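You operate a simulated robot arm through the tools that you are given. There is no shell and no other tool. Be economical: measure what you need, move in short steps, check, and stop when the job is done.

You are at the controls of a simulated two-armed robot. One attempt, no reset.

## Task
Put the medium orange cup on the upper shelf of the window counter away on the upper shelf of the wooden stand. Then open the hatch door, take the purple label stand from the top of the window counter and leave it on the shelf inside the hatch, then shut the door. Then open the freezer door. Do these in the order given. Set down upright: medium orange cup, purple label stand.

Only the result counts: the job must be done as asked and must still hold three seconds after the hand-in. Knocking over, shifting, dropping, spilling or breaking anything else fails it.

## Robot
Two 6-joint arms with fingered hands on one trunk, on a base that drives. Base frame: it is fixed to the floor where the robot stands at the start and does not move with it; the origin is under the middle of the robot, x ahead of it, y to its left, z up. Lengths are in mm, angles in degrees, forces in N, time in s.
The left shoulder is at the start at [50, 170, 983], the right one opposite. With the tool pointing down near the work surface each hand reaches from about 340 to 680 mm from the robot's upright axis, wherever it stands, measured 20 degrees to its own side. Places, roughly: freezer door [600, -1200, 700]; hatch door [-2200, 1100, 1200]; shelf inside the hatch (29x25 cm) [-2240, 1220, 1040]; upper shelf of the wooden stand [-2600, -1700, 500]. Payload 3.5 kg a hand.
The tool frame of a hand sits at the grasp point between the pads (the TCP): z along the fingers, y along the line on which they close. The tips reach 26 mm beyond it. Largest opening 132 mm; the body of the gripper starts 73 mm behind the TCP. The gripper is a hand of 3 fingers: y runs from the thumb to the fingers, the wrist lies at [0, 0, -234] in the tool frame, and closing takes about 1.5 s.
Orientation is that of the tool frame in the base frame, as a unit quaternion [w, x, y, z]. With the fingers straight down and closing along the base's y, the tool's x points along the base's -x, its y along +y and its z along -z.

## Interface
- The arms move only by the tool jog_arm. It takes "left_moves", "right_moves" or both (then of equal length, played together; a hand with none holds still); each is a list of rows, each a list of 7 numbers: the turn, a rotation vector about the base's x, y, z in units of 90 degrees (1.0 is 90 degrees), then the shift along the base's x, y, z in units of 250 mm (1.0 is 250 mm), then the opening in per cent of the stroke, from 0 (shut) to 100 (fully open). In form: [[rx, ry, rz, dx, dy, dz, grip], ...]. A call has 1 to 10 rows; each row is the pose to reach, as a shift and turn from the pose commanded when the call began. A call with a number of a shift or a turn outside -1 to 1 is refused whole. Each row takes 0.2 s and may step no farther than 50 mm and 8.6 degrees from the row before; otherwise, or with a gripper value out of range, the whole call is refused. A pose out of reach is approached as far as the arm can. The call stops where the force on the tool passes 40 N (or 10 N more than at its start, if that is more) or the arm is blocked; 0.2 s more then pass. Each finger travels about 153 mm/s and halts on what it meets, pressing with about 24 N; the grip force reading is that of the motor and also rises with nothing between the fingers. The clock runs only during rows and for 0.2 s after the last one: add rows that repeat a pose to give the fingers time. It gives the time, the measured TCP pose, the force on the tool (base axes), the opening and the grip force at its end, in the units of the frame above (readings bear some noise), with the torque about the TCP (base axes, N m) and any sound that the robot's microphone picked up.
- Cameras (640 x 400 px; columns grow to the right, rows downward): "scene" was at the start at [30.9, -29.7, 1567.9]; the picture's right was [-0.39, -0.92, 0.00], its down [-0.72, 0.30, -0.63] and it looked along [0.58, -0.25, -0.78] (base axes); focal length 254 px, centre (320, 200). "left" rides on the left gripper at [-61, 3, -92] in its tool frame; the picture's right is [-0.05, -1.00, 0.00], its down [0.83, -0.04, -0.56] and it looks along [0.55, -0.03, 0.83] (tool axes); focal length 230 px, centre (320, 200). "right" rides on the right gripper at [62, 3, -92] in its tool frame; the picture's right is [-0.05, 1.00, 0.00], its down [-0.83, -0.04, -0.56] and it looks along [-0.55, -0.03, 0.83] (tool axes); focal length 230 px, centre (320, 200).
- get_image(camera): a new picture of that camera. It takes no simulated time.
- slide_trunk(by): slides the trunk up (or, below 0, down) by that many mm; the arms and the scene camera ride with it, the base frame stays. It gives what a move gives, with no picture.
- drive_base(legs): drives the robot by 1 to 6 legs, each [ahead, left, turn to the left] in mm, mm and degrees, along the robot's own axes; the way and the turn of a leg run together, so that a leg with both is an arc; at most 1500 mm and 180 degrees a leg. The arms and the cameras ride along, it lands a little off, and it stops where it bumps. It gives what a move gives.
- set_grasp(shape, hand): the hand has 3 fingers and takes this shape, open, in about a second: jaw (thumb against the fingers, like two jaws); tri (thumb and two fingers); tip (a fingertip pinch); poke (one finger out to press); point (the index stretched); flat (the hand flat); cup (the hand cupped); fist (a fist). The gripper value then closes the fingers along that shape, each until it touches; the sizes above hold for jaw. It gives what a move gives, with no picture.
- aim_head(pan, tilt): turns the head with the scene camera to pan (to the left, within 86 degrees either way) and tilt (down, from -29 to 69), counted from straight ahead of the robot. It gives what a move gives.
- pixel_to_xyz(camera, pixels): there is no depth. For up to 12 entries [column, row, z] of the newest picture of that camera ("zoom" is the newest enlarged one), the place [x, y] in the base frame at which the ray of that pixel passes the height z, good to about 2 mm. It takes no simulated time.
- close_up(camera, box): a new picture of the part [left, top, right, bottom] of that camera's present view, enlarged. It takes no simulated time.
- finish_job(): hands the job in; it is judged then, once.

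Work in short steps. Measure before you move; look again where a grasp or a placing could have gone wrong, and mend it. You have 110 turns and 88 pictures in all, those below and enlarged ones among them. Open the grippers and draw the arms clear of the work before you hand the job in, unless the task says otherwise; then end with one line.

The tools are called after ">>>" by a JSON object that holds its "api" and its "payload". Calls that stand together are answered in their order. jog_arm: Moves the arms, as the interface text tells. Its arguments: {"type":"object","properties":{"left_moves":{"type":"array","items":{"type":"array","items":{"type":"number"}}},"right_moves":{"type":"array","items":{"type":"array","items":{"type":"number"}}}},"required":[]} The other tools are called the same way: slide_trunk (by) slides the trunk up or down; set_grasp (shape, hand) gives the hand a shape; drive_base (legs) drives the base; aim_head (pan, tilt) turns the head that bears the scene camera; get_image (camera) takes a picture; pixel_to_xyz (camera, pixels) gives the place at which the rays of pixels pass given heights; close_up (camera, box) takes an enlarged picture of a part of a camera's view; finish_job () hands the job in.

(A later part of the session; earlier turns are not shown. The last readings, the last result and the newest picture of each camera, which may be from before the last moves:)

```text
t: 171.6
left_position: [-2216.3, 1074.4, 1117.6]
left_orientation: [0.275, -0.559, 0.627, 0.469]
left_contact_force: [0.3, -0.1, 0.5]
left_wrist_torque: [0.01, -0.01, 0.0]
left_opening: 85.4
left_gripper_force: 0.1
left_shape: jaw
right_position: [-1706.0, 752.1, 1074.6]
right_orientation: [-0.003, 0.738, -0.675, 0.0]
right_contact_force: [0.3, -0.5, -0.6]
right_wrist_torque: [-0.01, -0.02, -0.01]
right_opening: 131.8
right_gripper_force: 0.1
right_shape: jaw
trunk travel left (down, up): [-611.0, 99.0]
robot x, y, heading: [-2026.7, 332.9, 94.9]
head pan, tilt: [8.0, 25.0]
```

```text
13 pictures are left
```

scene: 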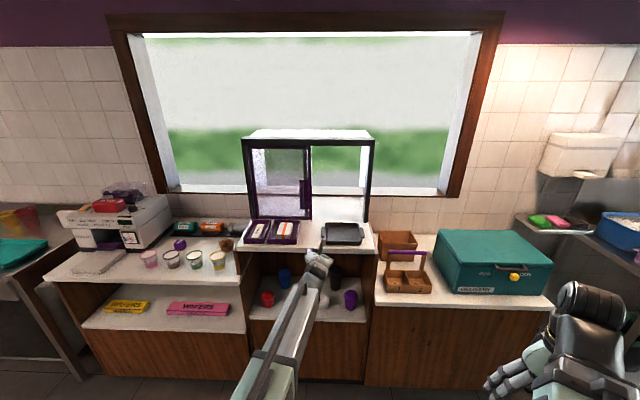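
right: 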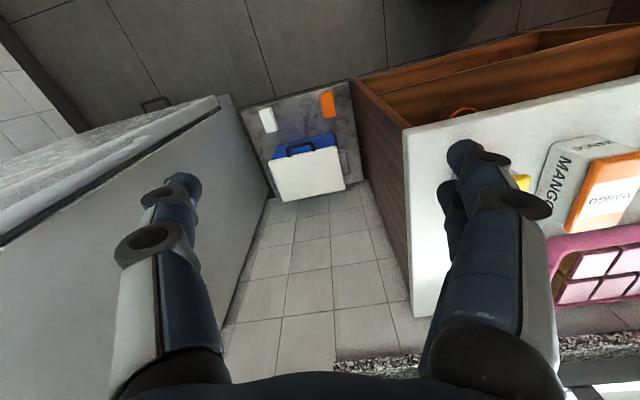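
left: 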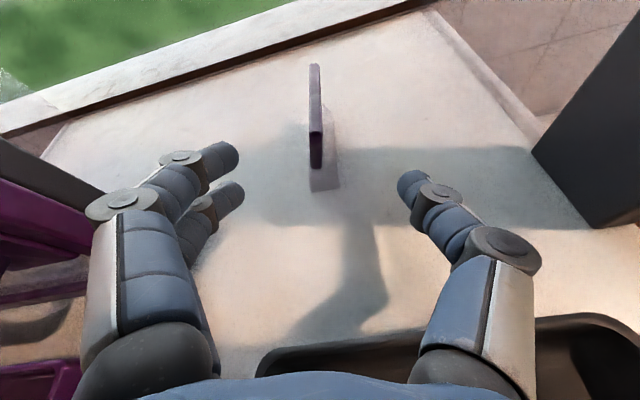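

The label stands upright on the hatch shelf. I back out, raise the trunk, restore the earlier handle-grip orientation, and strafe to the handle.

>>> {"api": "drive_base", "payload": {"legs": [[-170, 0, 0]]}}

>>> {"api": "slide_trunk", "payload": {"by": 78}}

>>> {"api": "jog_arm", "payload": {"left_moves": [[0.058, -0.053, 0.008, 0, 0, 0, 60], [0.117, -0.106, 0.017, 0, 0, 0, 55], [0.176, -0.159, 0.026, 0, 0, 0, 50], [0.176, -0.159, 0.026, 0, 0, 0, 50]]}}

>>> {"api": "drive_base", "payload": {"legs": [[0, 165, 0]]}}

>>> {"api": "get_image", "payload": {"camera": "left"}}

```text
t: 173.1
left_position: [-2198.7, 904.7, 1119.4]
left_orientation: [0.276, -0.558, 0.626, 0.47]
left_contact_force: [-0.6, -0.7, 0.5]
left_wrist_torque: [-0.01, 0.02, -0.03]
left_opening: 85.4
left_gripper_force: 0.1
left_shape: jaw
right_position: [-1691.7, 581.3, 1076.9]
right_orientation: [-0.003, 0.737, -0.676, -0.001]
right_contact_force: [-0.4, -0.7, 0.0]
right_wrist_torque: [0.02, -0.03, 0.0]
right_opening: 132.1
right_gripper_force: 0.1
right_shape: jaw
trunk travel left (down, up): [-611.0, 99.0]
robot x, y, heading: [-2008.0, 166.4, 95.1]
head pan, tilt: [8.0, 25.0]
```

```text
t: 174.2
left_position: [-2200.3, 905.9, 1195.4]
left_orientation: [0.274, -0.559, 0.626, 0.47]
left_contact_force: [0.8, -0.6, -0.8]
left_wrist_torque: [0.01, 0.02, 0.02]
left_opening: 85.3
left_gripper_force: 0.0
left_shape: jaw
right_position: [-1690.9, 582.7, 1153.4]
right_orientation: [-0.002, 0.737, -0.675, 0.0]
right_contact_force: [0.2, 0.3, 0.1]
right_wrist_torque: [0.0, -0.01, -0.04]
right_opening: 132.1
right_gripper_force: 0.0
right_shape: jaw
trunk travel left (down, up): [-689.0, 21.0]
robot x, y, heading: [-2007.8, 157.9, 95.0]
head pan, tilt: [8.0, 25.0]
```

```text
t: 175.2
left_position: [-2199.5, 906.9, 1196.6]
left_orientation: [-0.416, 0.582, -0.505, -0.483]
left_contact_force: [-0.3, -1.0, -0.8]
left_wrist_torque: [0.0, -0.02, 0.0]
left_opening: 66.7
left_gripper_force: 0.1
left_shape: jaw
right_position: [-1691.3, 581.4, 1154.2]
right_orientation: [-0.002, 0.737, -0.676, -0.001]
right_contact_force: [0.0, 0.3, -0.8]
right_wrist_torque: [-0.01, -0.01, 0.01]
right_opening: 131.9
right_gripper_force: 0.0
right_shape: jaw
trunk travel left (down, up): [-689.0, 21.0]
robot x, y, heading: [-2007.5, 165.7, 95.2]
head pan, tilt: [8.0, 25.0]
```

```text
t: 176.7
left_position: [-2371.3, 889.8, 1195.4]
left_orientation: [-0.414, 0.584, -0.504, -0.484]
left_contact_force: [-0.5, -0.1, 0.3]
left_wrist_torque: [0.01, 0.03, -0.06]
left_opening: 66.6
left_gripper_force: 0.0
left_shape: jaw
right_position: [-1860.3, 568.8, 1154.8]
right_orientation: [-0.002, 0.739, -0.674, 0.0]
right_contact_force: [-0.2, 1.1, 0.7]
right_wrist_torque: [0.0, -0.05, 0.0]
right_opening: 132.1
right_gripper_force: 0.1
right_shape: jaw
trunk travel left (down, up): [-689.0, 21.0]
robot x, y, heading: [-2176.3, 150.7, 95.6]
head pan, tilt: [8.0, 25.0]
```

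```text
12 pictures are left
```

left: 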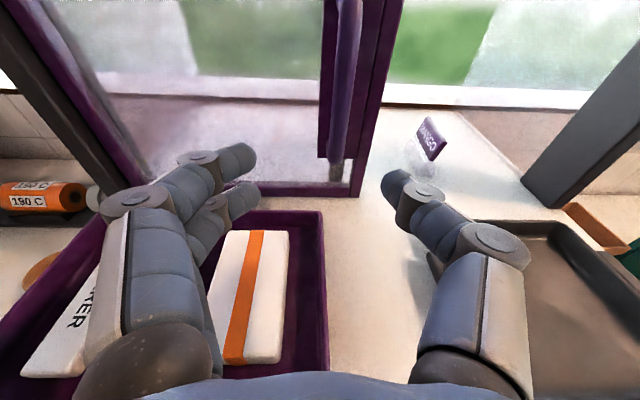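

Aligned as before; the gripping TCP was (-2377,1011,1195). I drive ahead 80 mm then finish with the arm.

>>> {"api": "drive_base", "payload": {"legs": [[80, 0, 0]]}}

>>> {"api": "get_image", "payload": {"camera": "left"}}

```text
t: 177.7
left_position: [-2375.7, 972.8, 1196.5]
left_orientation: [-0.413, 0.584, -0.504, -0.484]
left_contact_force: [0.2, -0.2, -1.0]
left_wrist_torque: [0.02, -0.02, 0.02]
left_opening: 66.8
left_gripper_force: 0.1
left_shape: jaw
right_position: [-1866.2, 651.0, 1153.0]
right_orientation: [-0.002, 0.739, -0.674, 0.001]
right_contact_force: [0.1, 0.2, 0.8]
right_wrist_torque: [-0.04, 0.0, -0.01]
right_opening: 131.7
right_gripper_force: 0.1
right_shape: jaw
trunk travel left (down, up): [-689.0, 21.0]
robot x, y, heading: [-2183.0, 230.3, 95.4]
head pan, tilt: [8.0, 25.0]
```

```text
11 pictures are left
```

left: 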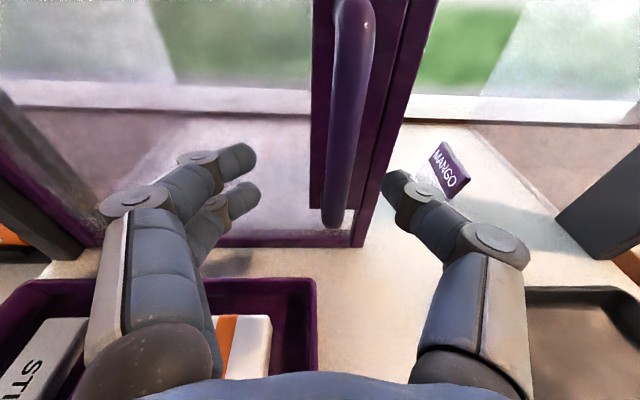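

The bar is ~13 mm right of the axis: I shift right 12 mm, advance 36 mm, then close.

>>> {"api": "jog_arm", "payload": {"left_moves": [[0, 0, 0, 0.048, 0.008, 0, 50], [0, 0, 0, 0.04, 0.06, 0, 50], [0, 0, 0, 0.03, 0.11, 0, 50], [0, 0, 0, 0.026, 0.145, 0, 50], [0, 0, 0, 0.026, 0.145, 0, 25], [0, 0, 0, 0.026, 0.145, 0, 0], [0, 0, 0, 0.026, 0.145, 0, 0], [0, 0, 0, 0.026, 0.145, 0, 0]]}}

>>> {"api": "get_image", "payload": {"camera": "left"}}

```text
t: 179.5
left_position: [-2371.5, 1007.6, 1196.2]
left_orientation: [-0.414, 0.583, -0.504, -0.485]
left_contact_force: [3.0, 4.2, -0.2]
left_wrist_torque: [0.0, 0.05, 0.0]
left_opening: 0.0
left_gripper_force: 24.0
left_shape: jaw
right_position: [-1866.6, 650.7, 1152.4]
right_orientation: [-0.002, 0.74, -0.673, 0.0]
right_contact_force: [-0.3, -0.9, 0.0]
right_wrist_torque: [0.03, 0.0, 0.01]
right_opening: 132.1
right_gripper_force: 0.1
right_shape: jaw
trunk travel left (down, up): [-689.0, 21.0]
robot x, y, heading: [-2180.0, 228.8, 95.5]
head pan, tilt: [8.0, 25.0]
```

```text
10 pictures are left
```

left: 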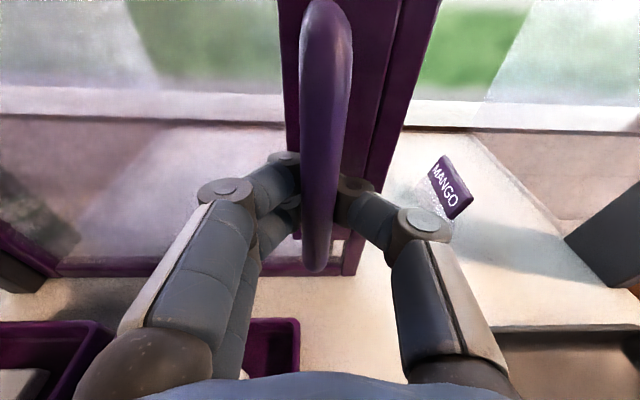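

The fingers closed fully behind the bar, caging it. I slide the door right along the rail by 125 mm.

>>> {"api": "jog_arm", "payload": {"left_moves": [[0, 0, 0, 0.04, 0.008, 0, 0], [0, 0, 0, 0.12, 0.023, 0, 0], [0, 0, 0, 0.2, 0.038, 0, 0], [0, 0, 0, 0.3, 0.057, 0, 0], [0, 0, 0, 0.4, 0.076, 0, 0], [0, 0, 0, 0.5, 0.095, 0, 0]]}}

```text
t: 180.9
left_position: [-2244.5, 1033.6, 1196.9]
left_orientation: [-0.414, 0.583, -0.503, -0.485]
left_contact_force: [0.5, 2.4, -0.5]
left_wrist_torque: [0.03, 0.04, 0.06]
left_opening: 0.3
left_gripper_force: 24.0
left_shape: jaw
right_position: [-1866.1, 650.3, 1153.3]
right_orientation: [-0.001, 0.739, -0.673, -0.001]
right_contact_force: [-0.3, 0.0, -0.5]
right_wrist_torque: [-0.01, 0.02, -0.02]
right_opening: 132.0
right_gripper_force: 0.0
right_shape: jaw
trunk travel left (down, up): [-689.0, 21.0]
robot x, y, heading: [-2183.9, 229.2, 95.5]
head pan, tilt: [8.0, 25.0]
```

Forces are low; I continue 145 mm to the closed end, with the force guard.

>>> {"api": "jog_arm", "payload": {"left_moves": [[0, 0, 0, 0.1, 0.019, 0, 0], [0, 0, 0, 0.2, 0.038, 0, 0], [0, 0, 0, 0.3, 0.057, 0, 0], [0, 0, 0, 0.4, 0.076, 0, 0], [0, 0, 0, 0.47, 0.09, 0, 0], [0, 0, 0, 0.52, 0.099, 0, 0], [0, 0, 0, 0.56, 0.107, 0, 0], [0, 0, 0, 0.6, 0.114, 0, 0]]}}

>>> {"api": "get_image", "payload": {"camera": "left"}}

```text
t: 182.7
left_position: [-2101.5, 1059.8, 1195.7]
left_orientation: [-0.412, 0.586, -0.502, -0.485]
left_contact_force: [-20.8, -1.9, 2.1]
left_wrist_torque: [0.06, 0.08, 0.0]
left_opening: 0.0
left_gripper_force: 24.2
left_shape: jaw
right_position: [-1869.7, 649.1, 1154.3]
right_orientation: [-0.003, 0.74, -0.673, 0.001]
right_contact_force: [0.6, -0.5, 0.3]
right_wrist_torque: [-0.02, -0.02, 0.02]
right_opening: 132.1
right_gripper_force: 0.0
right_shape: jaw
trunk travel left (down, up): [-689.0, 21.0]
robot x, y, heading: [-2186.2, 226.1, 95.5]
head pan, tilt: [8.0, 25.0]
```

```text
9 pictures are left
```

left: 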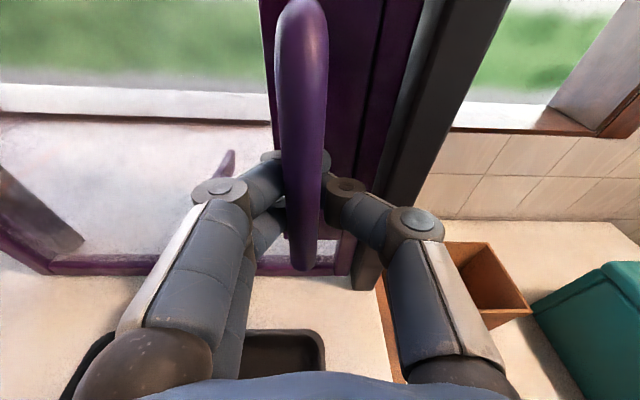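

The door is shut against the post (20 N end stop). I open the fingers to ~28 %, and withdraw straight back.

>>> {"api": "jog_arm", "payload": {"left_moves": [[0, 0, 0, -0.012, -0.002, 0, 10], [0, 0, 0, -0.012, -0.002, 0, 20], [0, 0, 0, -0.012, -0.002, 0, 28], [0, 0, 0, -0.012, -0.002, 0, 28], [0, 0, 0, 0, -0.08, 0, 28], [0, 0, 0, 0.012, -0.16, 0, 28], [0, 0, 0, 0.03, -0.3, 0, 28], [0, 0, 0, 0.03, -0.3, 0, 28]]}}

>>> {"api": "drive_base", "payload": {"legs": [[-250, 0, 0]]}}

>>> {"api": "aim_head", "payload": {"pan": 0, "tilt": 25}}

>>> {"api": "get_image", "payload": {"camera": "scene"}}

```text
t: 184.5
left_position: [-2088.4, 983.0, 1197.0]
left_orientation: [-0.414, 0.583, -0.504, -0.484]
left_contact_force: [0.1, 0.1, -1.4]
left_wrist_torque: [-0.01, -0.01, 0.03]
left_opening: 37.4
left_gripper_force: 0.0
left_shape: jaw
right_position: [-1866.6, 649.3, 1153.6]
right_orientation: [-0.002, 0.739, -0.674, -0.001]
right_contact_force: [0.3, -0.5, 0.0]
right_wrist_torque: [-0.03, -0.03, -0.03]
right_opening: 131.9
right_gripper_force: 0.1
right_shape: jaw
trunk travel left (down, up): [-689.0, 21.0]
robot x, y, heading: [-2183.5, 231.6, 95.4]
head pan, tilt: [8.0, 25.0]
```

```text
t: 186.4
left_position: [-2062.4, 728.0, 1197.7]
left_orientation: [-0.414, 0.583, -0.504, -0.485]
left_contact_force: [0.6, -1.0, 0.4]
left_wrist_torque: [-0.03, -0.01, -0.01]
left_opening: 37.1
left_gripper_force: 0.1
left_shape: jaw
right_position: [-1841.2, 393.5, 1154.5]
right_orientation: [-0.003, 0.738, -0.675, -0.001]
right_contact_force: [0.7, 0.7, -0.3]
right_wrist_torque: [0.04, 0.02, 0.0]
right_opening: 132.0
right_gripper_force: 0.1
right_shape: jaw
trunk travel left (down, up): [-689.0, 21.0]
robot x, y, heading: [-2160.4, -21.8, 95.2]
head pan, tilt: [8.0, 25.0]
```

```text
t: 187.1
left_position: [-2062.5, 727.8, 1197.6]
left_orientation: [-0.415, 0.582, -0.504, -0.485]
left_contact_force: [-0.6, 0.8, -0.7]
left_wrist_torque: [0.0, -0.04, -0.01]
left_opening: 37.1
left_gripper_force: 0.0
left_shape: jaw
right_position: [-1840.8, 395.2, 1154.4]
right_orientation: [-0.003, 0.737, -0.675, 0.0]
right_contact_force: [0.5, -0.6, -1.0]
right_wrist_torque: [0.02, 0.0, 0.0]
right_opening: 131.9
right_gripper_force: 0.1
right_shape: jaw
trunk travel left (down, up): [-689.0, 21.0]
robot x, y, heading: [-2160.4, -23.0, 95.1]
head pan, tilt: [0.0, 25.0]
```

```text
8 pictures are left
```

scene: 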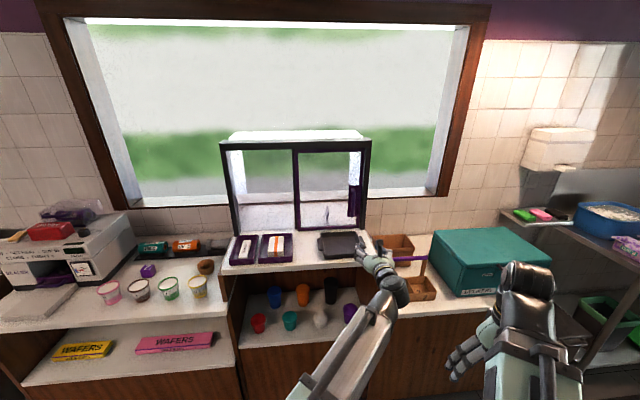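

Door is shut with the label inside. Next the freezer: I shift the left hand back to the robot's left, then drive back along the corridor.

>>> {"api": "jog_arm", "payload": {"left_moves": [[0, 0, 0, -0.18, 0, 0, 60], [0, 0, 0, -0.36, 0, 0, 80], [0, 0, 0, -0.54, 0, 0, 100], [0, 0, 0, -0.72, 0, 0, 100], [0, 0, 0, -0.84, 0, 0, 100]]}}

>>> {"api": "drive_base", "payload": {"legs": [[0, 0, -95], [1450, 0, 0], [640, 0, 0], [0, 0, -40], [60, -150, 0]]}}

>>> {"api": "slide_trunk", "payload": {"by": -250}}

>>> {"api": "aim_head", "payload": {"pan": 0, "tilt": 25}}

>>> {"api": "get_image", "payload": {"camera": "scene"}}

```text
t: 188.3
left_position: [-2273.6, 728.0, 1197.5]
left_orientation: [-0.415, 0.582, -0.505, -0.484]
left_contact_force: [0.3, -0.2, -0.5]
left_wrist_torque: [0.01, 0.01, 0.0]
left_opening: 132.1
left_gripper_force: 0.0
left_shape: jaw
right_position: [-1842.1, 394.8, 1154.5]
right_orientation: [-0.002, 0.738, -0.675, 0.0]
right_contact_force: [0.3, -0.5, -1.0]
right_wrist_torque: [0.02, -0.03, -0.01]
right_opening: 132.1
right_gripper_force: 0.0
right_shape: jaw
trunk travel left (down, up): [-689.0, 21.0]
robot x, y, heading: [-2160.4, -25.4, 95.2]
head pan, tilt: [0.0, 25.0]
```

```text
t: 205.4
left_position: [456.1, -613.7, 1197.0]
left_orientation: [0.607, 0.241, 0.731, -0.195]
left_contact_force: [-0.9, 0.3, -0.6]
left_wrist_torque: [0.0, 0.0, 0.02]
left_opening: 131.9
left_gripper_force: 0.1
left_shape: jaw
right_position: [-83.3, -687.9, 1153.2]
right_orientation: [0.001, 0.338, 0.941, -0.001]
right_contact_force: [0.7, -0.3, -0.6]
right_wrist_torque: [0.06, 0.0, -0.05]
right_opening: 132.1
right_gripper_force: 0.0
right_shape: jaw
trunk travel left (down, up): [-689.0, 21.0]
robot x, y, heading: [-160.6, -164.4, -39.4]
head pan, tilt: [0.0, 25.0]
```

```text
t: 207.9
left_position: [457.0, -613.3, 948.2]
left_orientation: [0.606, 0.242, 0.732, -0.197]
left_contact_force: [-0.1, 0.3, 0.2]
left_wrist_torque: [-0.03, -0.02, 0.02]
left_opening: 131.5
left_gripper_force: 0.1
left_shape: jaw
right_position: [-83.6, -685.5, 902.7]
right_orientation: [0.001, 0.338, 0.941, -0.002]
right_contact_force: [-0.5, 0.0, 0.5]
right_wrist_torque: [-0.01, 0.0, -0.04]
right_opening: 131.9
right_gripper_force: 0.0
right_shape: jaw
trunk travel left (down, up): [-439.0, 271.0]
robot x, y, heading: [-159.1, -163.0, -39.3]
head pan, tilt: [0.0, 25.0]
```

```text
t: 208.6
left_position: [456.6, -613.8, 947.5]
left_orientation: [0.607, 0.241, 0.732, -0.196]
left_contact_force: [-0.4, 0.9, 0.6]
left_wrist_torque: [0.02, -0.01, -0.01]
left_opening: 132.1
left_gripper_force: 0.2
left_shape: jaw
right_position: [-82.8, -685.6, 903.7]
right_orientation: [0.001, 0.338, 0.941, -0.002]
right_contact_force: [-0.6, -1.2, 0.8]
right_wrist_torque: [0.03, -0.03, -0.01]
right_opening: 132.0
right_gripper_force: 0.1
right_shape: jaw
trunk travel left (down, up): [-439.0, 271.0]
robot x, y, heading: [-159.5, -164.0, -39.4]
head pan, tilt: [0.0, 25.0]
```

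```text
7 pictures are left
```

scene: 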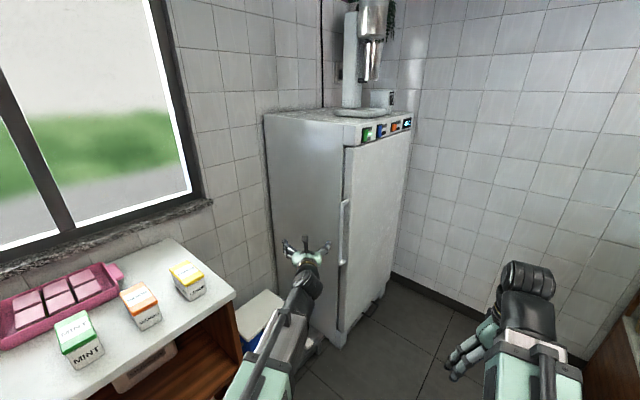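

The freezer handle is a long vertical bar at (344, 200–265). I compute the front corners on the floor and the bar's position at several heights, plus use the hand camera.

>>> {"api": "pixel_to_xyz", "payload": {"camera": "scene", "pixels": [[340, 346, 0], [388, 292, 0], [343, 264, 600], [343, 264, 700], [343, 264, 750], [346, 202, 1000], [346, 202, 1050], [344, 235, 850], [344, 235, 900], [347, 150, 1200], [347, 150, 1300]]}}

>>> {"api": "get_image", "payload": {"camera": "left"}}

```text
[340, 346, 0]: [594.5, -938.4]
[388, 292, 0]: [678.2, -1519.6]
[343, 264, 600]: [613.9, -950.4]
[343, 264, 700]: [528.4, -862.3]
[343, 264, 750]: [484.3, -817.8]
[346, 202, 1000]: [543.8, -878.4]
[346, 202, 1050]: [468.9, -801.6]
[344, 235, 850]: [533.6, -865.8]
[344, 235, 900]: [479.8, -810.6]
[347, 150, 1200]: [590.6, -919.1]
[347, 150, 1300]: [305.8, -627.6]
```

```text
6 pictures are left
```

left: 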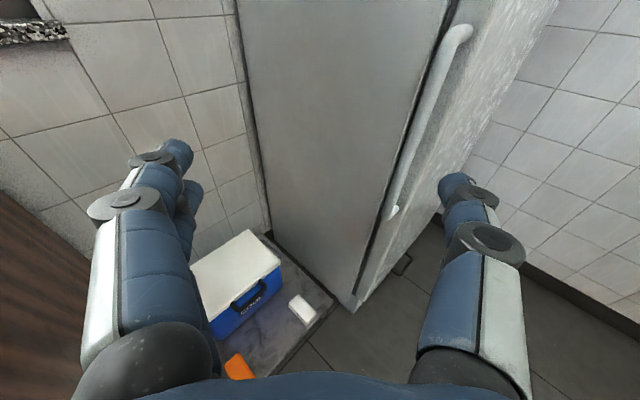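

I triangulate the bar's lower end with the hand camera (393,212) and a mid point (425,115).

>>> {"api": "pixel_to_xyz", "payload": {"camera": "left", "pixels": [[393, 212, 600], [393, 212, 650], [393, 212, 700], [425, 115, 750], [425, 115, 800], [425, 115, 850], [440, 75, 850], [440, 75, 900]]}}

>>> {"api": "pixel_to_xyz", "payload": {"camera": "scene", "pixels": [[343, 264, 640], [343, 264, 660], [344, 240, 750], [344, 240, 800], [344, 240, 850]]}}

```text
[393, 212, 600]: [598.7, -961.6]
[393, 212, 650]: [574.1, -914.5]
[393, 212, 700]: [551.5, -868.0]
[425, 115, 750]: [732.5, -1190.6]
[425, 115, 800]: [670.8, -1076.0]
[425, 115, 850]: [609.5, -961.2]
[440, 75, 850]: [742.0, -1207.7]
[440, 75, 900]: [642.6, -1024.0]
```

```text
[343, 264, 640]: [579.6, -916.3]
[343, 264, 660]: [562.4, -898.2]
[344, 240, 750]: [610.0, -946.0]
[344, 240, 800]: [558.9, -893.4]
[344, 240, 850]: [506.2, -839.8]
```

Bar ≈ (574,-912), z 640–980; freezer face yaw ≈ 8°. I yaw the hand +25° so it faces the door more squarely, pull it in 100 mm, lower to z≈830, and drive nearer.

>>> {"api": "jog_arm", "payload": {"left_moves": [[0, 0, 0.07, -0.1, 0, 0, 100], [0, 0, 0.14, -0.2, 0, 0, 80], [0, 0, 0.21, -0.3, 0, 0, 70], [0, 0, 0.28, -0.4, 0, 0, 70], [0, 0, 0.28, -0.4, 0, 0, 70]]}}

>>> {"api": "slide_trunk", "payload": {"by": -115}}

>>> {"api": "drive_base", "payload": {"legs": [[230, -152, 0]]}}

```text
t: 209.8
left_position: [356.4, -612.3, 947.7]
left_orientation: [0.635, 0.074, 0.767, -0.057]
left_contact_force: [-0.4, 0.4, 0.2]
left_wrist_torque: [0.01, 0.01, -0.02]
left_opening: 92.7
left_gripper_force: 0.0
left_shape: jaw
right_position: [-82.9, -686.5, 904.4]
right_orientation: [0.001, 0.338, 0.941, -0.002]
right_contact_force: [-0.2, -0.3, 1.0]
right_wrist_torque: [-0.01, -0.01, 0.01]
right_opening: 132.0
right_gripper_force: 0.2
right_shape: jaw
trunk travel left (down, up): [-439.0, 271.0]
robot x, y, heading: [-159.1, -163.6, -39.5]
head pan, tilt: [0.0, 25.0]
```

```text
t: 211.2
left_position: [357.1, -612.9, 833.0]
left_orientation: [0.635, 0.075, 0.767, -0.059]
left_contact_force: [0.8, 0.1, 0.3]
left_wrist_torque: [0.04, -0.03, 0.0]
left_opening: 92.7
left_gripper_force: 0.1
left_shape: jaw
right_position: [-82.7, -687.8, 788.5]
right_orientation: [0.001, 0.338, 0.941, -0.001]
right_contact_force: [-0.4, 0.0, 0.0]
right_wrist_torque: [0.01, 0.02, -0.01]
right_opening: 131.9
right_gripper_force: 0.1
right_shape: jaw
trunk travel left (down, up): [-324.0, 386.0]
robot x, y, heading: [-155.9, -165.7, -39.3]
head pan, tilt: [0.0, 25.0]
```

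```text
t: 213.2
left_position: [439.8, -873.6, 832.7]
left_orientation: [0.635, 0.073, 0.767, -0.057]
left_contact_force: [0.1, 1.2, 0.2]
left_wrist_torque: [-0.03, 0.0, 0.02]
left_opening: 92.7
left_gripper_force: 0.0
left_shape: jaw
right_position: [1.0, -949.6, 789.7]
right_orientation: [0.001, 0.335, 0.942, -0.002]
right_contact_force: [0.5, -1.0, 0.2]
right_wrist_torque: [0.02, 0.0, 0.01]
right_opening: 131.7
right_gripper_force: 0.0
right_shape: jaw
trunk travel left (down, up): [-324.0, 386.0]
robot x, y, heading: [-81.3, -426.6, -39.0]
head pan, tilt: [0.0, 25.0]
```

Hand is at (440,-874,833), yaw -10.6°. One look with the hand camera to align on the bar.

>>> {"api": "get_image", "payload": {"camera": "left"}}

```text
5 pictures are left
```

left: 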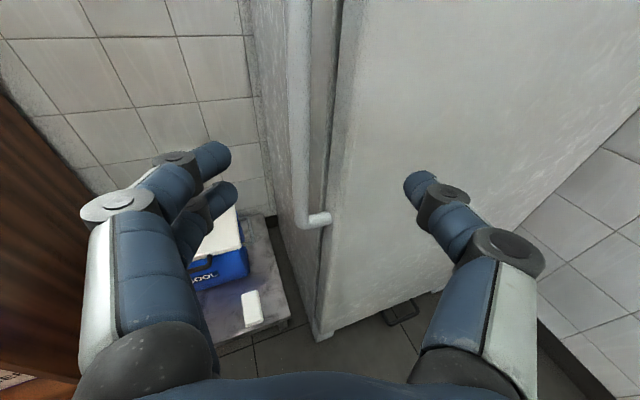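

The bar is at col ~300, slightly left of the hand axis. I query its ray at a few heights, including the lower end (305,212).

>>> {"api": "pixel_to_xyz", "payload": {"camera": "left", "pixels": [[300, 110, 780], [300, 110, 800], [300, 110, 820], [305, 212, 620], [305, 212, 640], [305, 212, 660], [305, 212, 680], [332, 250, 600], [318, 340, 0]]}}

```text
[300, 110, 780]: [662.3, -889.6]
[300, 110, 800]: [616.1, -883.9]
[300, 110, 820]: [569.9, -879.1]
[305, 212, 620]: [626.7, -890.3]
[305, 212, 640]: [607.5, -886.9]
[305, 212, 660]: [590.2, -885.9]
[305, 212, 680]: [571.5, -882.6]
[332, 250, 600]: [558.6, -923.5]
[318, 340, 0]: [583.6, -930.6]
```

Bar ≈ (562,-879). I shift 17 mm left and go 75 mm ahead, then look.

>>> {"api": "jog_arm", "payload": {"left_moves": [[0, 0, 0, 0.013, 0.068, 0, 70], [0, 0, 0, 0.16, 0.04, 0, 70], [0, 0, 0, 0.308, 0.013, 0, 70], [0, 0, 0, 0.308, 0.013, 0, 70]]}}

>>> {"api": "get_image", "payload": {"camera": "left"}}

```text
t: 214.2
left_position: [520.1, -873.3, 832.9]
left_orientation: [0.635, 0.073, 0.767, -0.057]
left_contact_force: [0.0, 0.3, 0.5]
left_wrist_torque: [0.0, 0.01, 0.0]
left_opening: 92.6
left_gripper_force: 0.1
left_shape: jaw
right_position: [1.0, -951.5, 788.8]
right_orientation: [0.002, 0.333, 0.943, -0.003]
right_contact_force: [0.8, -0.2, -0.3]
right_wrist_torque: [0.0, 0.03, -0.02]
right_opening: 131.9
right_gripper_force: 0.0
right_shape: jaw
trunk travel left (down, up): [-324.0, 386.0]
robot x, y, heading: [-77.2, -428.7, -38.9]
head pan, tilt: [0.0, 25.0]
```

```text
4 pictures are left
```

left: 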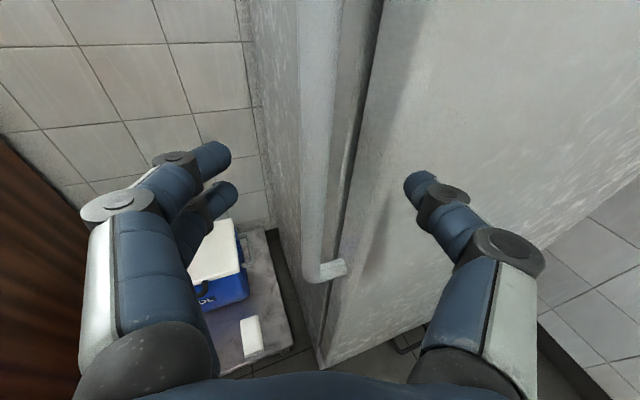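

The bar is centred (col ~314) and only ~18 mm ahead of the TCP. I advance 14 mm and close on it.

>>> {"api": "jog_arm", "payload": {"left_moves": [[0, 0, 0, 0.03, 0.002, 0, 70], [0, 0, 0, 0.056, 0.002, 0, 70], [0, 0, 0, 0.056, 0.002, 0, 40], [0, 0, 0, 0.056, 0.002, 0, 15], [0, 0, 0, 0.056, 0.002, 0, 0], [0, 0, 0, 0.056, 0.002, 0, 0], [0, 0, 0, 0.056, 0.002, 0, 0], [0, 0, 0, 0.056, 0.002, 0, 0]]}}

```text
t: 215.9
left_position: [533.2, -870.2, 832.6]
left_orientation: [0.635, 0.073, 0.767, -0.057]
left_contact_force: [-5.4, 10.9, -2.9]
left_wrist_torque: [-0.16, 0.01, 0.31]
left_opening: 0.0
left_gripper_force: 23.4
left_shape: jaw
right_position: [0.2, -949.0, 788.8]
right_orientation: [0.002, 0.335, 0.942, -0.002]
right_contact_force: [0.5, 0.5, -0.1]
right_wrist_torque: [0.01, 0.0, 0.02]
right_opening: 131.9
right_gripper_force: 0.0
right_shape: jaw
trunk travel left (down, up): [-324.0, 386.0]
robot x, y, heading: [-79.5, -426.4, -38.9]
head pan, tilt: [0.0, 25.0]
```

Fingers closed (likely caged around the bar, 11 N side contact). I pull 50 mm along the arc tangent (-0.98,-0.2) and check force.

>>> {"api": "jog_arm", "payload": {"left_moves": [[0, 0, 0, -0.03, -0.006, 0, 0], [0, 0, 0, -0.06, -0.012, 0, 0], [0, 0, 0, -0.1, -0.021, 0, 0], [0, 0, 0, -0.15, -0.032, 0, 0], [0, 0, 0, -0.2, -0.043, 0, 0]]}}

>>> {"api": "get_image", "payload": {"camera": "left"}}

```text
t: 217.2
left_position: [480.8, -881.2, 833.6]
left_orientation: [0.635, 0.073, 0.767, -0.056]
left_contact_force: [-0.4, 0.0, -0.1]
left_wrist_torque: [0.04, -0.01, -0.03]
left_opening: 0.1
left_gripper_force: 24.6
left_shape: jaw
right_position: [0.9, -950.1, 789.3]
right_orientation: [0.002, 0.335, 0.942, -0.002]
right_contact_force: [0.3, 0.0, 0.0]
right_wrist_torque: [0.02, 0.01, 0.01]
right_opening: 131.8
right_gripper_force: 0.0
right_shape: jaw
trunk travel left (down, up): [-324.0, 386.0]
robot x, y, heading: [-76.7, -429.2, -39.4]
head pan, tilt: [0.0, 25.0]
```

```text
3 pictures are left
```

left: 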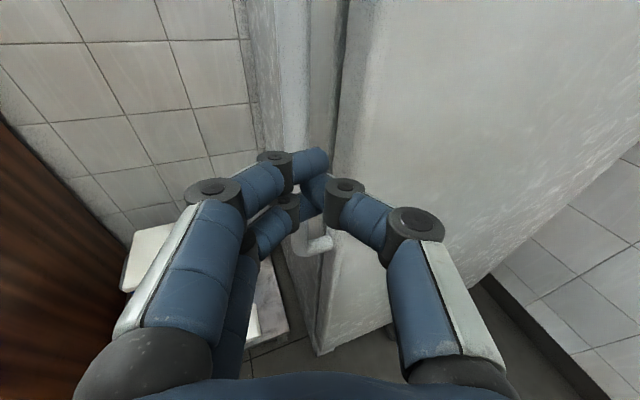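

The fingers closed in front of the bar; it lies ~58 mm ahead, 15 mm left (≈(541,-877)). I reopen, shift left, go deeper to TCP x≈548 and close again.

>>> {"api": "jog_arm", "payload": {"left_moves": [[0, 0, 0, 0.011, 0.06, 0, 35], [0, 0, 0, 0.011, 0.06, 0, 60], [0, 0, 0, 0.011, 0.06, 0, 70], [0, 0, 0, 0.011, 0.06, 0, 70], [0, 0, 0, 0.1, 0.043, 0, 70], [0, 0, 0, 0.19, 0.027, 0, 70], [0, 0, 0, 0.24, 0.017, 0, 70], [0, 0, 0, 0.27, 0.011, 0, 70], [0, 0, 0, 0.27, 0.011, 0, 70]]}}

>>> {"api": "jog_arm", "payload": {"left_moves": [[0, 0, 0, 0, 0, 0, 45], [0, 0, 0, 0, 0, 0, 20], [0, 0, 0, 0, 0, 0, 0], [0, 0, 0, 0, 0, 0, 0], [0, 0, 0, 0, 0, 0, 0], [0, 0, 0, 0, 0, 0, 0]]}}

```text
t: 219.2
left_position: [544.8, -878.6, 833.8]
left_orientation: [0.635, 0.075, 0.767, -0.058]
left_contact_force: [-33.8, 10.0, -4.9]
left_wrist_torque: [0.28, 0.09, -2.15]
left_opening: 91.8
left_gripper_force: 0.0
left_shape: jaw
right_position: [-1.7, -949.7, 787.9]
right_orientation: [0.003, 0.335, 0.942, -0.002]
right_contact_force: [0.2, -0.6, 0.0]
right_wrist_torque: [-0.02, -0.04, 0.04]
right_opening: 132.1
right_gripper_force: 0.0
right_shape: jaw
trunk travel left (down, up): [-324.0, 386.0]
robot x, y, heading: [-77.8, -430.7, -39.1]
head pan, tilt: [0.0, 25.0]
```

```text
t: 220.6
left_position: [544.6, -879.4, 835.5]
left_orientation: [0.635, 0.074, 0.767, -0.057]
left_contact_force: [-37.2, 3.7, -7.3]
left_wrist_torque: [0.44, 0.12, -2.3]
left_opening: 53.1
left_gripper_force: 24.3
left_shape: jaw
right_position: [-0.6, -951.0, 788.8]
right_orientation: [0.002, 0.335, 0.942, -0.002]
right_contact_force: [0.4, 0.0, 1.1]
right_wrist_torque: [0.0, 0.02, 0.02]
right_opening: 132.0
right_gripper_force: 0.0
right_shape: jaw
trunk travel left (down, up): [-324.0, 386.0]
robot x, y, heading: [-79.9, -427.1, -39.3]
head pan, tilt: [0.0, 25.0]
```

The right fingertip is pressing the door face (37 N) and jamming the closing. I back off 5 mm while closing, so the tips pinch the bar just off the face.

>>> {"api": "jog_arm", "payload": {"left_moves": [[0, 0, 0, -0.012, 0, 0, 0], [0, 0, 0, -0.02, 0, 0, 0], [0, 0, 0, -0.02, 0, 0, 0], [0, 0, 0, -0.02, 0, 0, 0], [0, 0, 0, -0.02, 0, 0, 0], [0, 0, 0, -0.02, 0, 0, 0]]}}

```text
t: 221.9
left_position: [542.1, -880.3, 834.2]
left_orientation: [0.636, 0.073, 0.766, -0.057]
left_contact_force: [-15.0, -5.4, 6.2]
left_wrist_torque: [-0.16, -0.04, -1.26]
left_opening: 52.5
left_gripper_force: 23.9
left_shape: jaw
right_position: [-0.3, -950.9, 789.6]
right_orientation: [0.003, 0.335, 0.942, -0.002]
right_contact_force: [0.2, -0.3, -0.2]
right_wrist_torque: [0.03, 0.0, 0.0]
right_opening: 131.9
right_gripper_force: 0.1
right_shape: jaw
trunk travel left (down, up): [-324.0, 386.0]
robot x, y, heading: [-76.5, -428.1, -39.0]
head pan, tilt: [0.0, 25.0]
```

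Opening stuck at 52 mm; I need one look.

>>> {"api": "get_image", "payload": {"camera": "left"}}

```text
2 pictures are left
```

left: 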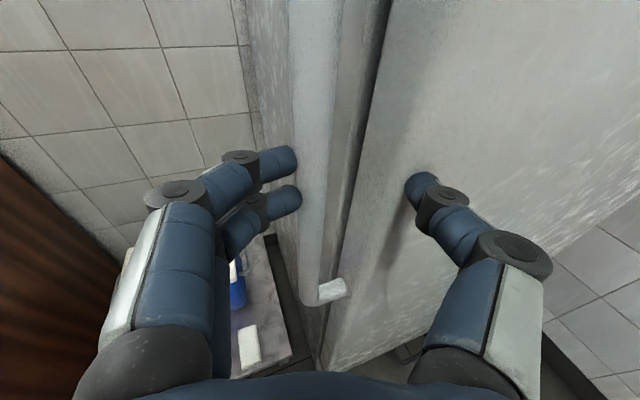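

The thumb jams on the door face while the bar sits ~10 mm ahead at ≈(552,-877), just off the freezer's left side. I retreat, yaw the hand a further -22° so the left fingers can pass behind the bar from its free side, and re-approach.

>>> {"api": "jog_arm", "payload": {"left_moves": [[0, 0, 0, -0.04, 0.008, 0, 45], [0, 0, 0, -0.12, 0.02, 0, 60], [0, 0, 0, -0.18, 0.05, 0, 60], [0, 0, -0.08, -0.184, 0.09, 0, 60], [0, 0, -0.16, -0.184, 0.144, 0, 60], [0, 0, -0.24, -0.184, 0.144, 0, 60], [0, 0, -0.24, -0.1, 0.093, 0, 60], [0, 0, -0.24, -0.02, 0.048, 0, 60], [0, 0, -0.24, 0.006, 0.032, 0, 60], [0, 0, -0.24, 0.006, 0.032, 0, 60]]}}

>>> {"api": "jog_arm", "payload": {"left_moves": [[0, 0, 0, 0, 0, 0, 40], [0, 0, 0, 0, 0, 0, 20], [0, 0, 0, 0, 0, 0, 0], [0, 0, 0, 0, 0, 0, 0], [0, 0, 0, 0, 0, 0, 0], [0, 0, 0, 0, 0, 0, 0]]}}

```text
t: 224.2
left_position: [545.6, -869.9, 832.7]
left_orientation: [0.613, 0.216, 0.74, -0.175]
left_contact_force: [0.3, 0.3, 1.4]
left_wrist_torque: [0.01, -0.02, -0.01]
left_opening: 78.9
left_gripper_force: 0.0
left_shape: jaw
right_position: [1.3, -950.0, 789.7]
right_orientation: [0.0, 0.334, 0.942, -0.002]
right_contact_force: [0.4, 0.1, -0.1]
right_wrist_torque: [0.01, 0.02, 0.03]
right_opening: 132.1
right_gripper_force: 0.1
right_shape: jaw
trunk travel left (down, up): [-324.0, 386.0]
robot x, y, heading: [-77.2, -429.8, -39.3]
head pan, tilt: [0.0, 25.0]
```

```text
t: 225.6
left_position: [546.1, -869.1, 832.3]
left_orientation: [0.613, 0.215, 0.74, -0.174]
left_contact_force: [-2.5, 1.3, -0.4]
left_wrist_torque: [0.02, 0.04, -0.02]
left_opening: 12.6
left_gripper_force: 24.0
left_shape: jaw
right_position: [1.2, -950.2, 788.1]
right_orientation: [0.001, 0.335, 0.942, -0.002]
right_contact_force: [-0.3, 1.1, 0.7]
right_wrist_torque: [0.02, 0.0, 0.01]
right_opening: 132.0
right_gripper_force: 0.0
right_shape: jaw
trunk travel left (down, up): [-324.0, 386.0]
robot x, y, heading: [-80.7, -428.7, -38.9]
head pan, tilt: [0.0, 25.0]
```

Now the opening stops at 12.6 mm: the bar is gripped. I pull along the tangent.

>>> {"api": "jog_arm", "payload": {"left_moves": [[0, 0, 0, -0.03, -0.006, 0, 0], [0, 0, 0, -0.06, -0.012, 0, 0], [0, 0, 0, -0.1, -0.021, 0, 0], [0, 0, 0, -0.15, -0.032, 0, 0], [0, 0, 0, -0.2, -0.045, 0, 0]]}}

```text
t: 226.8
left_position: [498.1, -875.1, 832.3]
left_orientation: [0.612, 0.21, 0.743, -0.169]
left_contact_force: [-5.1, 22.3, 0.7]
left_wrist_torque: [0.04, 0.07, 0.56]
left_opening: 8.4
left_gripper_force: 24.3
left_shape: jaw
right_position: [0.0, -949.4, 789.8]
right_orientation: [0.002, 0.335, 0.942, -0.002]
right_contact_force: [-0.3, -0.7, -1.0]
right_wrist_torque: [-0.03, -0.01, 0.01]
right_opening: 132.2
right_gripper_force: 0.1
right_shape: jaw
trunk travel left (down, up): [-324.0, 386.0]
robot x, y, heading: [-73.8, -429.4, -38.9]
head pan, tilt: [0.0, 25.0]
stopped in row 5 (left hand): the force on the tool passed its limit at 41 N (the readings are from after the stop); the commanded pose is now the measured one
```

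It moved ~48 mm; +22 N in y says I'm pulling too much toward -y. I relieve and continue mostly along -x.

>>> {"api": "jog_arm", "payload": {"left_moves": [[0, 0, 0, -0.01, 0.012, 0, 0], [0, 0, 0, -0.04, 0.012, 0, 0], [0, 0, 0, -0.08, 0.008, 0, 0], [0, 0, 0, -0.12, 0.002, 0, 0], [0, 0, 0, -0.16, -0.006, 0, 0], [0, 0, 0, -0.2, -0.014, 0, 0]]}}

```text
t: 228.2
left_position: [446.2, -882.9, 832.5]
left_orientation: [0.612, 0.214, 0.742, -0.173]
left_contact_force: [-0.2, -0.3, 0.3]
left_wrist_torque: [-0.01, -0.03, -0.01]
left_opening: 5.9
left_gripper_force: 24.3
left_shape: jaw
right_position: [0.9, -950.3, 788.9]
right_orientation: [0.001, 0.334, 0.942, -0.003]
right_contact_force: [-0.3, 0.1, 0.0]
right_wrist_torque: [0.02, 0.02, -0.02]
right_opening: 132.1
right_gripper_force: 0.1
right_shape: jaw
trunk travel left (down, up): [-324.0, 386.0]
robot x, y, heading: [-76.9, -428.4, -39.0]
head pan, tilt: [0.0, 25.0]
```

Force is near zero now; I use one picture (scene) to see whether the door came along.

>>> {"api": "get_image", "payload": {"camera": "scene"}}

```text
1 pictures are left
```

scene: 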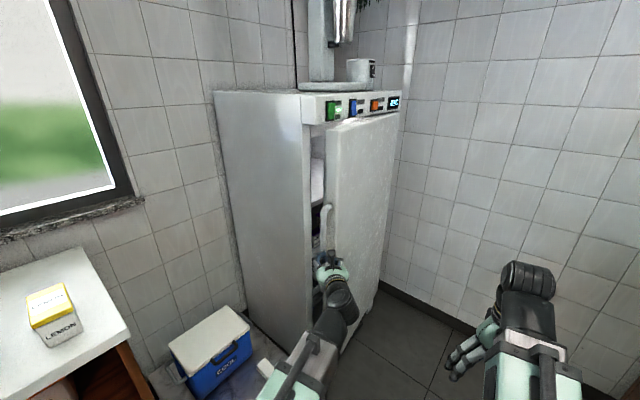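

The door is ajar (~10°). I compute the bar's present place, and the door's top corners, for hooking it further.

>>> {"api": "pixel_to_xyz", "payload": {"camera": "scene", "pixels": [[326, 208, 995], [326, 208, 980], [326, 240, 900], [327, 124, 1330], [327, 124, 1280], [310, 100, 1380], [310, 100, 1330], [398, 112, 1330], [398, 112, 1280], [345, 352, 0], [378, 298, 0]]}}

```text
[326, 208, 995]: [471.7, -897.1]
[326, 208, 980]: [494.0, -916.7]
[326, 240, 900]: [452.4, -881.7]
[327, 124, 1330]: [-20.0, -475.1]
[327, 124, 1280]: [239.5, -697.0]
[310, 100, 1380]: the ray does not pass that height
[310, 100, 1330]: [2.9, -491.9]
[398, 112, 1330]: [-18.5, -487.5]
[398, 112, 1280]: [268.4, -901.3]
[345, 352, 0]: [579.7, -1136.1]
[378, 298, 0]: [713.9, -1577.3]
```

I regrip deeper: open, advance ~11 mm onto the bar, close; also lift the right hand out of the way to the robot's back-right.

>>> {"api": "jog_arm", "payload": {"left_moves": [[0, 0, 0, 0, 0, 0, 25], [0, 0, 0, 0, 0, 0, 42], [0, 0, 0, 0, 0, 0, 45], [0, 0, 0, 0.028, -0.038, 0, 45], [0, 0, 0, 0.028, -0.038, 0, 20], [0, 0, 0, 0.028, -0.038, 0, 0], [0, 0, 0, 0.028, -0.038, 0, 0], [0, 0, 0, 0.028, -0.038, 0, 0], [0, 0, 0, 0.028, -0.038, 0, 0]], "right_moves": [[0, 0, 0, -0.05, 0.02, 0.1, 100], [0, 0, 0, -0.1, 0.04, 0.2, 100], [0, 0, 0, -0.15, 0.06, 0.3, 100], [0, 0, 0, -0.2, 0.08, 0.4, 100], [0, 0, 0, -0.25, 0.1, 0.5, 100], [0, 0, 0, -0.3, 0.12, 0.6, 100], [0, 0, 0, -0.3, 0.12, 0.7, 100], [0, 0, 0, -0.3, 0.12, 0.8, 100], [0, 0, 0, -0.3, 0.12, 0.9, 100]]}}

```text
t: 230.2
left_position: [454.1, -887.7, 831.9]
left_orientation: [0.611, 0.212, 0.743, -0.171]
left_contact_force: [-8.2, 30.4, -5.8]
left_wrist_torque: [0.09, 0.24, 0.81]
left_opening: 2.2
left_gripper_force: 24.3
left_shape: jaw
right_position: [-23.1, -970.6, 797.4]
right_orientation: [0.003, 0.335, 0.942, -0.005]
right_contact_force: [0.5, 0.3, 0.3]
right_wrist_torque: [0.02, 0.01, 0.01]
right_opening: 131.8
right_gripper_force: 0.1
right_shape: jaw
right hand out of reach, approached as far as the arm can: row 1, 2, 3, 4, 5, 6, 7, 8, 9
trunk travel left (down, up): [-324.0, 386.0]
robot x, y, heading: [-75.7, -430.2, -39.1]
head pan, tilt: [0.0, 25.0]
```

The bar slipped outside to the right of the fingers. I retreat 35 mm, open wider, shift 15 mm right, re-advance, then close.

>>> {"api": "jog_arm", "payload": {"left_moves": [[0, 0, 0, -0.06, 0.037, 0, 0], [0, 0, 0, -0.119, 0.074, 0, 20], [0, 0, 0, -0.119, 0.074, 0, 50], [0, 0, 0, -0.151, 0.023, 0, 70], [0, 0, 0, -0.151, 0.023, 0, 70], [0, 0, 0, -0.151, 0.023, 0, 70], [0, 0, 0, -0.09, -0.014, 0, 70], [0, 0, 0, -0.032, -0.051, 0, 70], [0, 0, 0, -0.015, -0.061, 0, 70]]}}

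>>> {"api": "jog_arm", "payload": {"left_moves": [[0, 0, 0, 0, 0, 0, 40], [0, 0, 0, 0, 0, 0, 20], [0, 0, 0, 0, 0, 0, 0], [0, 0, 0, 0, 0, 0, 0], [0, 0, 0, 0, 0, 0, 0], [0, 0, 0, 0, 0, 0, 0]]}}

```text
t: 232.2
left_position: [451.2, -907.5, 831.1]
left_orientation: [0.612, 0.214, 0.742, -0.172]
left_contact_force: [-0.1, 1.2, -0.4]
left_wrist_torque: [0.03, -0.01, 0.02]
left_opening: 92.3
left_gripper_force: 0.1
left_shape: jaw
right_position: [-23.3, -972.1, 796.0]
right_orientation: [0.002, 0.334, 0.943, -0.004]
right_contact_force: [-0.4, 0.1, 0.7]
right_wrist_torque: [-0.01, 0.02, -0.01]
right_opening: 131.8
right_gripper_force: 0.0
right_shape: jaw
trunk travel left (down, up): [-324.0, 386.0]
robot x, y, heading: [-78.2, -425.7, -39.0]
head pan, tilt: [0.0, 25.0]
```

```text
t: 233.6
left_position: [450.8, -906.8, 831.6]
left_orientation: [0.612, 0.213, 0.742, -0.172]
left_contact_force: [2.2, -1.3, -0.2]
left_wrist_torque: [0.06, 0.03, -0.01]
left_opening: 13.0
left_gripper_force: 24.0
left_shape: jaw
right_position: [-24.1, -971.6, 796.1]
right_orientation: [0.002, 0.335, 0.942, -0.005]
right_contact_force: [0.6, -0.1, -0.9]
right_wrist_torque: [0.02, -0.01, 0.01]
right_opening: 131.7
right_gripper_force: 0.0
right_shape: jaw
trunk travel left (down, up): [-324.0, 386.0]
robot x, y, heading: [-81.1, -430.4, -39.0]
head pan, tilt: [0.0, 25.0]
```

Gripped (13 mm). Following the hinge arc (≈(690,-1490), R≈620), I pull on 10° with the hand yawing along.

>>> {"api": "jog_arm", "payload": {"left_moves": [[0, 0, 0.014, -0.05, -0.022, 0, 0], [0, 0, 0.028, -0.1, -0.044, 0, 0], [0, 0, 0.042, -0.149, -0.067, 0, 0], [0, 0, 0.056, -0.198, -0.091, 0, 0], [0, 0, 0.084, -0.294, -0.142, 0, 0], [0, 0, 0.111, -0.387, -0.198, 0, 0]]}}

```text
t: 235.0
left_position: [351.2, -957.2, 830.8]
left_orientation: [0.625, 0.148, 0.757, -0.119]
left_contact_force: [2.7, -8.0, 2.7]
left_wrist_torque: [0.0, -0.04, -0.13]
left_opening: 12.1
left_gripper_force: 24.5
left_shape: jaw
right_position: [-24.1, -973.1, 795.7]
right_orientation: [0.003, 0.334, 0.943, -0.003]
right_contact_force: [0.1, -0.1, 0.4]
right_wrist_torque: [0.01, -0.02, -0.01]
right_opening: 132.1
right_gripper_force: 0.0
right_shape: jaw
trunk travel left (down, up): [-324.0, 386.0]
robot x, y, heading: [-73.7, -432.4, -38.8]
head pan, tilt: [0.0, 25.0]
```

Holding well at ~20° open. Rotating the base right about 9° matches the next arc stretch, so I use that to pull.

>>> {"api": "drive_base", "payload": {"legs": [[0, 0, -4.5], [0, 0, -4.5]]}}

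```text
t: 236.4
left_position: [265.0, -1018.8, 830.3]
left_orientation: [0.614, 0.208, 0.743, -0.168]
left_contact_force: [11.5, -15.0, 6.5]
left_wrist_torque: [-0.13, -0.1, -0.11]
left_opening: 9.8
left_gripper_force: 23.8
left_shape: jaw
right_position: [-109.3, -974.7, 795.4]
right_orientation: [0.002, 0.409, 0.912, -0.004]
right_contact_force: [0.7, -0.8, -0.4]
right_wrist_torque: [0.0, -0.03, 0.01]
right_opening: 132.0
right_gripper_force: 0.0
right_shape: jaw
trunk travel left (down, up): [-324.0, 386.0]
robot x, y, heading: [-79.8, -428.4, -48.1]
head pan, tilt: [0.0, 25.0]
```

~29° open; the pull is radially inward (11,-15), so I correct inward and continue 5° by arm with yaw.

>>> {"api": "jog_arm", "payload": {"left_moves": [[0, 0, 0.04, 0.02, -0.034, 0, 0], [0, 0, 0.08, -0.03, -0.085, 0, 0], [0, 0, 0.12, -0.08, -0.137, 0, 0], [0, 0, 0.16, -0.128, -0.188, 0, 0]]}}

>>> {"api": "drive_base", "payload": {"legs": [[0, 0, -3]]}}

```text
t: 237.4
left_position: [237.5, -1066.4, 839.2]
left_orientation: [0.626, 0.12, 0.766, -0.085]
left_contact_force: [9.4, -11.8, -16.6]
left_wrist_torque: [-0.12, 0.05, -0.14]
left_opening: 6.4
left_gripper_force: 23.9
left_shape: jaw
left hand out of reach, approached as far as the arm can: row 4
right_position: [-109.4, -974.9, 794.4]
right_orientation: [0.001, 0.409, 0.913, -0.005]
right_contact_force: [-0.1, 0.1, -0.4]
right_wrist_torque: [-0.02, -0.01, 0.02]
right_opening: 132.0
right_gripper_force: 0.0
right_shape: jaw
trunk travel left (down, up): [-324.0, 386.0]
robot x, y, heading: [-77.7, -428.2, -48.0]
head pan, tilt: [0.0, 25.0]
```

```text
t: 238.2
left_position: [227.7, -1074.1, 838.4]
left_orientation: [0.626, 0.128, 0.764, -0.091]
left_contact_force: [12.1, -11.0, -6.9]
left_wrist_torque: [-0.02, 0.01, -0.09]
left_opening: 6.1
left_gripper_force: 24.1
left_shape: jaw
right_position: [-123.7, -975.1, 796.0]
right_orientation: [0.001, 0.421, 0.907, -0.003]
right_contact_force: [-0.1, 0.6, -0.2]
right_wrist_torque: [0.02, 0.03, -0.01]
right_opening: 131.9
right_gripper_force: 0.0
right_shape: jaw
trunk travel left (down, up): [-324.0, 386.0]
robot x, y, heading: [-78.2, -428.1, -49.4]
head pan, tilt: [0.0, 25.0]
stopped in leg 1: the force on the tool passed its limit at 46 N (the readings are from after the stop); the commanded pose is now the measured one
```

The door is ~36° open and the grip is slipping. The robot is already on the door's inner side, so I release, bring the closed hand round the free edge to the inside, then will push it wider.

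>>> {"api": "jog_arm", "payload": {"left_moves": [[0, 0, 0, 0, 0, 0, 25], [0, 0, 0, 0, 0, 0, 50], [0, 0, 0, -0.12, 0.03, 0, 50], [0, 0, 0, -0.232, 0.064, 0, 50], [0, 0, 0, -0.232, 0.25, 0, 30], [0, 0, -0.08, -0.232, 0.43, 0, 0], [0, 0, -0.16, -0.05, 0.47, 0, 0], [0, 0, -0.24, 0.13, 0.5, 0, 0], [0, 0, -0.32, 0.3, 0.5, 0, 0], [0, 0, -0.36, 0.41, 0.5, 0, 0]]}}

```text
t: 240.4
left_position: [327.8, -948.3, 841.5]
left_orientation: [0.576, 0.337, 0.697, -0.264]
left_contact_force: [-0.8, 0.5, 0.0]
left_wrist_torque: [-0.02, -0.02, -0.01]
left_opening: 0.0
left_gripper_force: 24.1
left_shape: jaw
left hand out of reach, approached as far as the arm can: row 4, 5
right_position: [-124.0, -973.1, 797.5]
right_orientation: [0.002, 0.42, 0.907, -0.004]
right_contact_force: [-0.6, 0.5, 0.6]
right_wrist_torque: [0.0, 0.0, 0.0]
right_opening: 132.0
right_gripper_force: 0.0
right_shape: jaw
trunk travel left (down, up): [-324.0, 386.0]
robot x, y, heading: [-80.2, -430.6, -49.8]
head pan, tilt: [0.0, 25.0]
```

The hand is inside at (328,-948). I drive ahead and turn right to sweep the door wider open.

>>> {"api": "drive_base", "payload": {"legs": [[150, 0, 0], [50, 0, -25], [150, 0, 0], [100, 0, 0]]}}

```text
t: 244.8
left_position: [253.7, -1470.3, 840.7]
left_orientation: [0.505, 0.48, 0.608, -0.382]
left_contact_force: [-0.3, 0.4, -0.3]
left_wrist_torque: [-0.04, -0.01, 0.0]
left_opening: 0.0
left_gripper_force: 24.1
left_shape: jaw
right_position: [-167.0, -1302.2, 796.2]
right_orientation: [0.001, 0.608, 0.794, -0.004]
right_contact_force: [0.0, 0.3, 0.2]
right_wrist_torque: [-0.02, 0.0, -0.01]
right_opening: 132.0
right_gripper_force: 0.0
right_shape: jaw
trunk travel left (down, up): [-324.0, 386.0]
robot x, y, heading: [109.3, -835.3, -74.6]
head pan, tilt: [0.0, 25.0]
5 turns are left
```

The hand reached (254,-1470), i.e. the door should be ~75° open. I back off and take the last picture to confirm.

>>> {"api": "drive_base", "payload": {"legs": [[-300, 0, 0]]}}

>>> {"api": "aim_head", "payload": {"pan": 20, "tilt": 25}}

>>> {"api": "get_image", "payload": {"camera": "scene"}}

```text
t: 246.8
left_position: [173.0, -1184.8, 842.5]
left_orientation: [0.504, 0.481, 0.607, -0.383]
left_contact_force: [1.1, 0.3, 0.0]
left_wrist_torque: [-0.01, 0.0, 0.0]
left_opening: 0.1
left_gripper_force: 24.4
left_shape: jaw
right_position: [-244.6, -1013.5, 795.2]
right_orientation: [0.001, 0.61, 0.792, -0.005]
right_contact_force: [-0.5, 0.5, -0.1]
right_wrist_torque: [0.0, -0.02, -0.05]
right_opening: 131.9
right_gripper_force: 0.1
right_shape: jaw
trunk travel left (down, up): [-324.0, 386.0]
robot x, y, heading: [28.4, -542.5, -75.0]
head pan, tilt: [0.0, 25.0]
```

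```text
t: 247.6
left_position: [174.0, -1184.5, 841.9]
left_orientation: [0.504, 0.481, 0.606, -0.383]
left_contact_force: [0.6, 0.3, -1.0]
left_wrist_torque: [0.01, -0.01, -0.02]
left_opening: 0.1
left_gripper_force: 24.4
left_shape: jaw
right_position: [-245.1, -1012.4, 794.7]
right_orientation: [0.001, 0.609, 0.793, -0.005]
right_contact_force: [-0.6, 0.7, -0.1]
right_wrist_torque: [0.0, -0.03, 0.01]
right_opening: 131.9
right_gripper_force: 0.1
right_shape: jaw
trunk travel left (down, up): [-324.0, 386.0]
robot x, y, heading: [29.1, -544.8, -75.0]
head pan, tilt: [20.0, 25.0]
```

```text
0 pictures are left
4 turns are left
```

scene: 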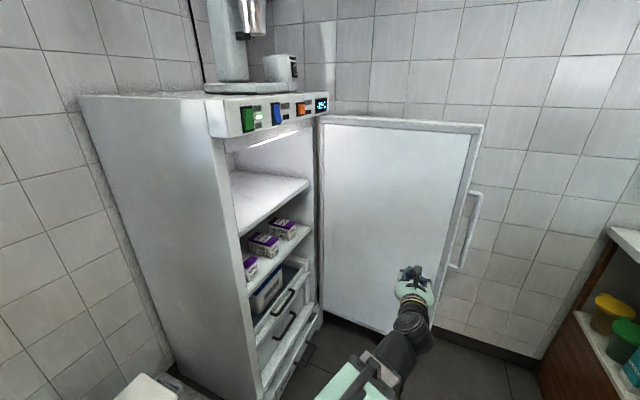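

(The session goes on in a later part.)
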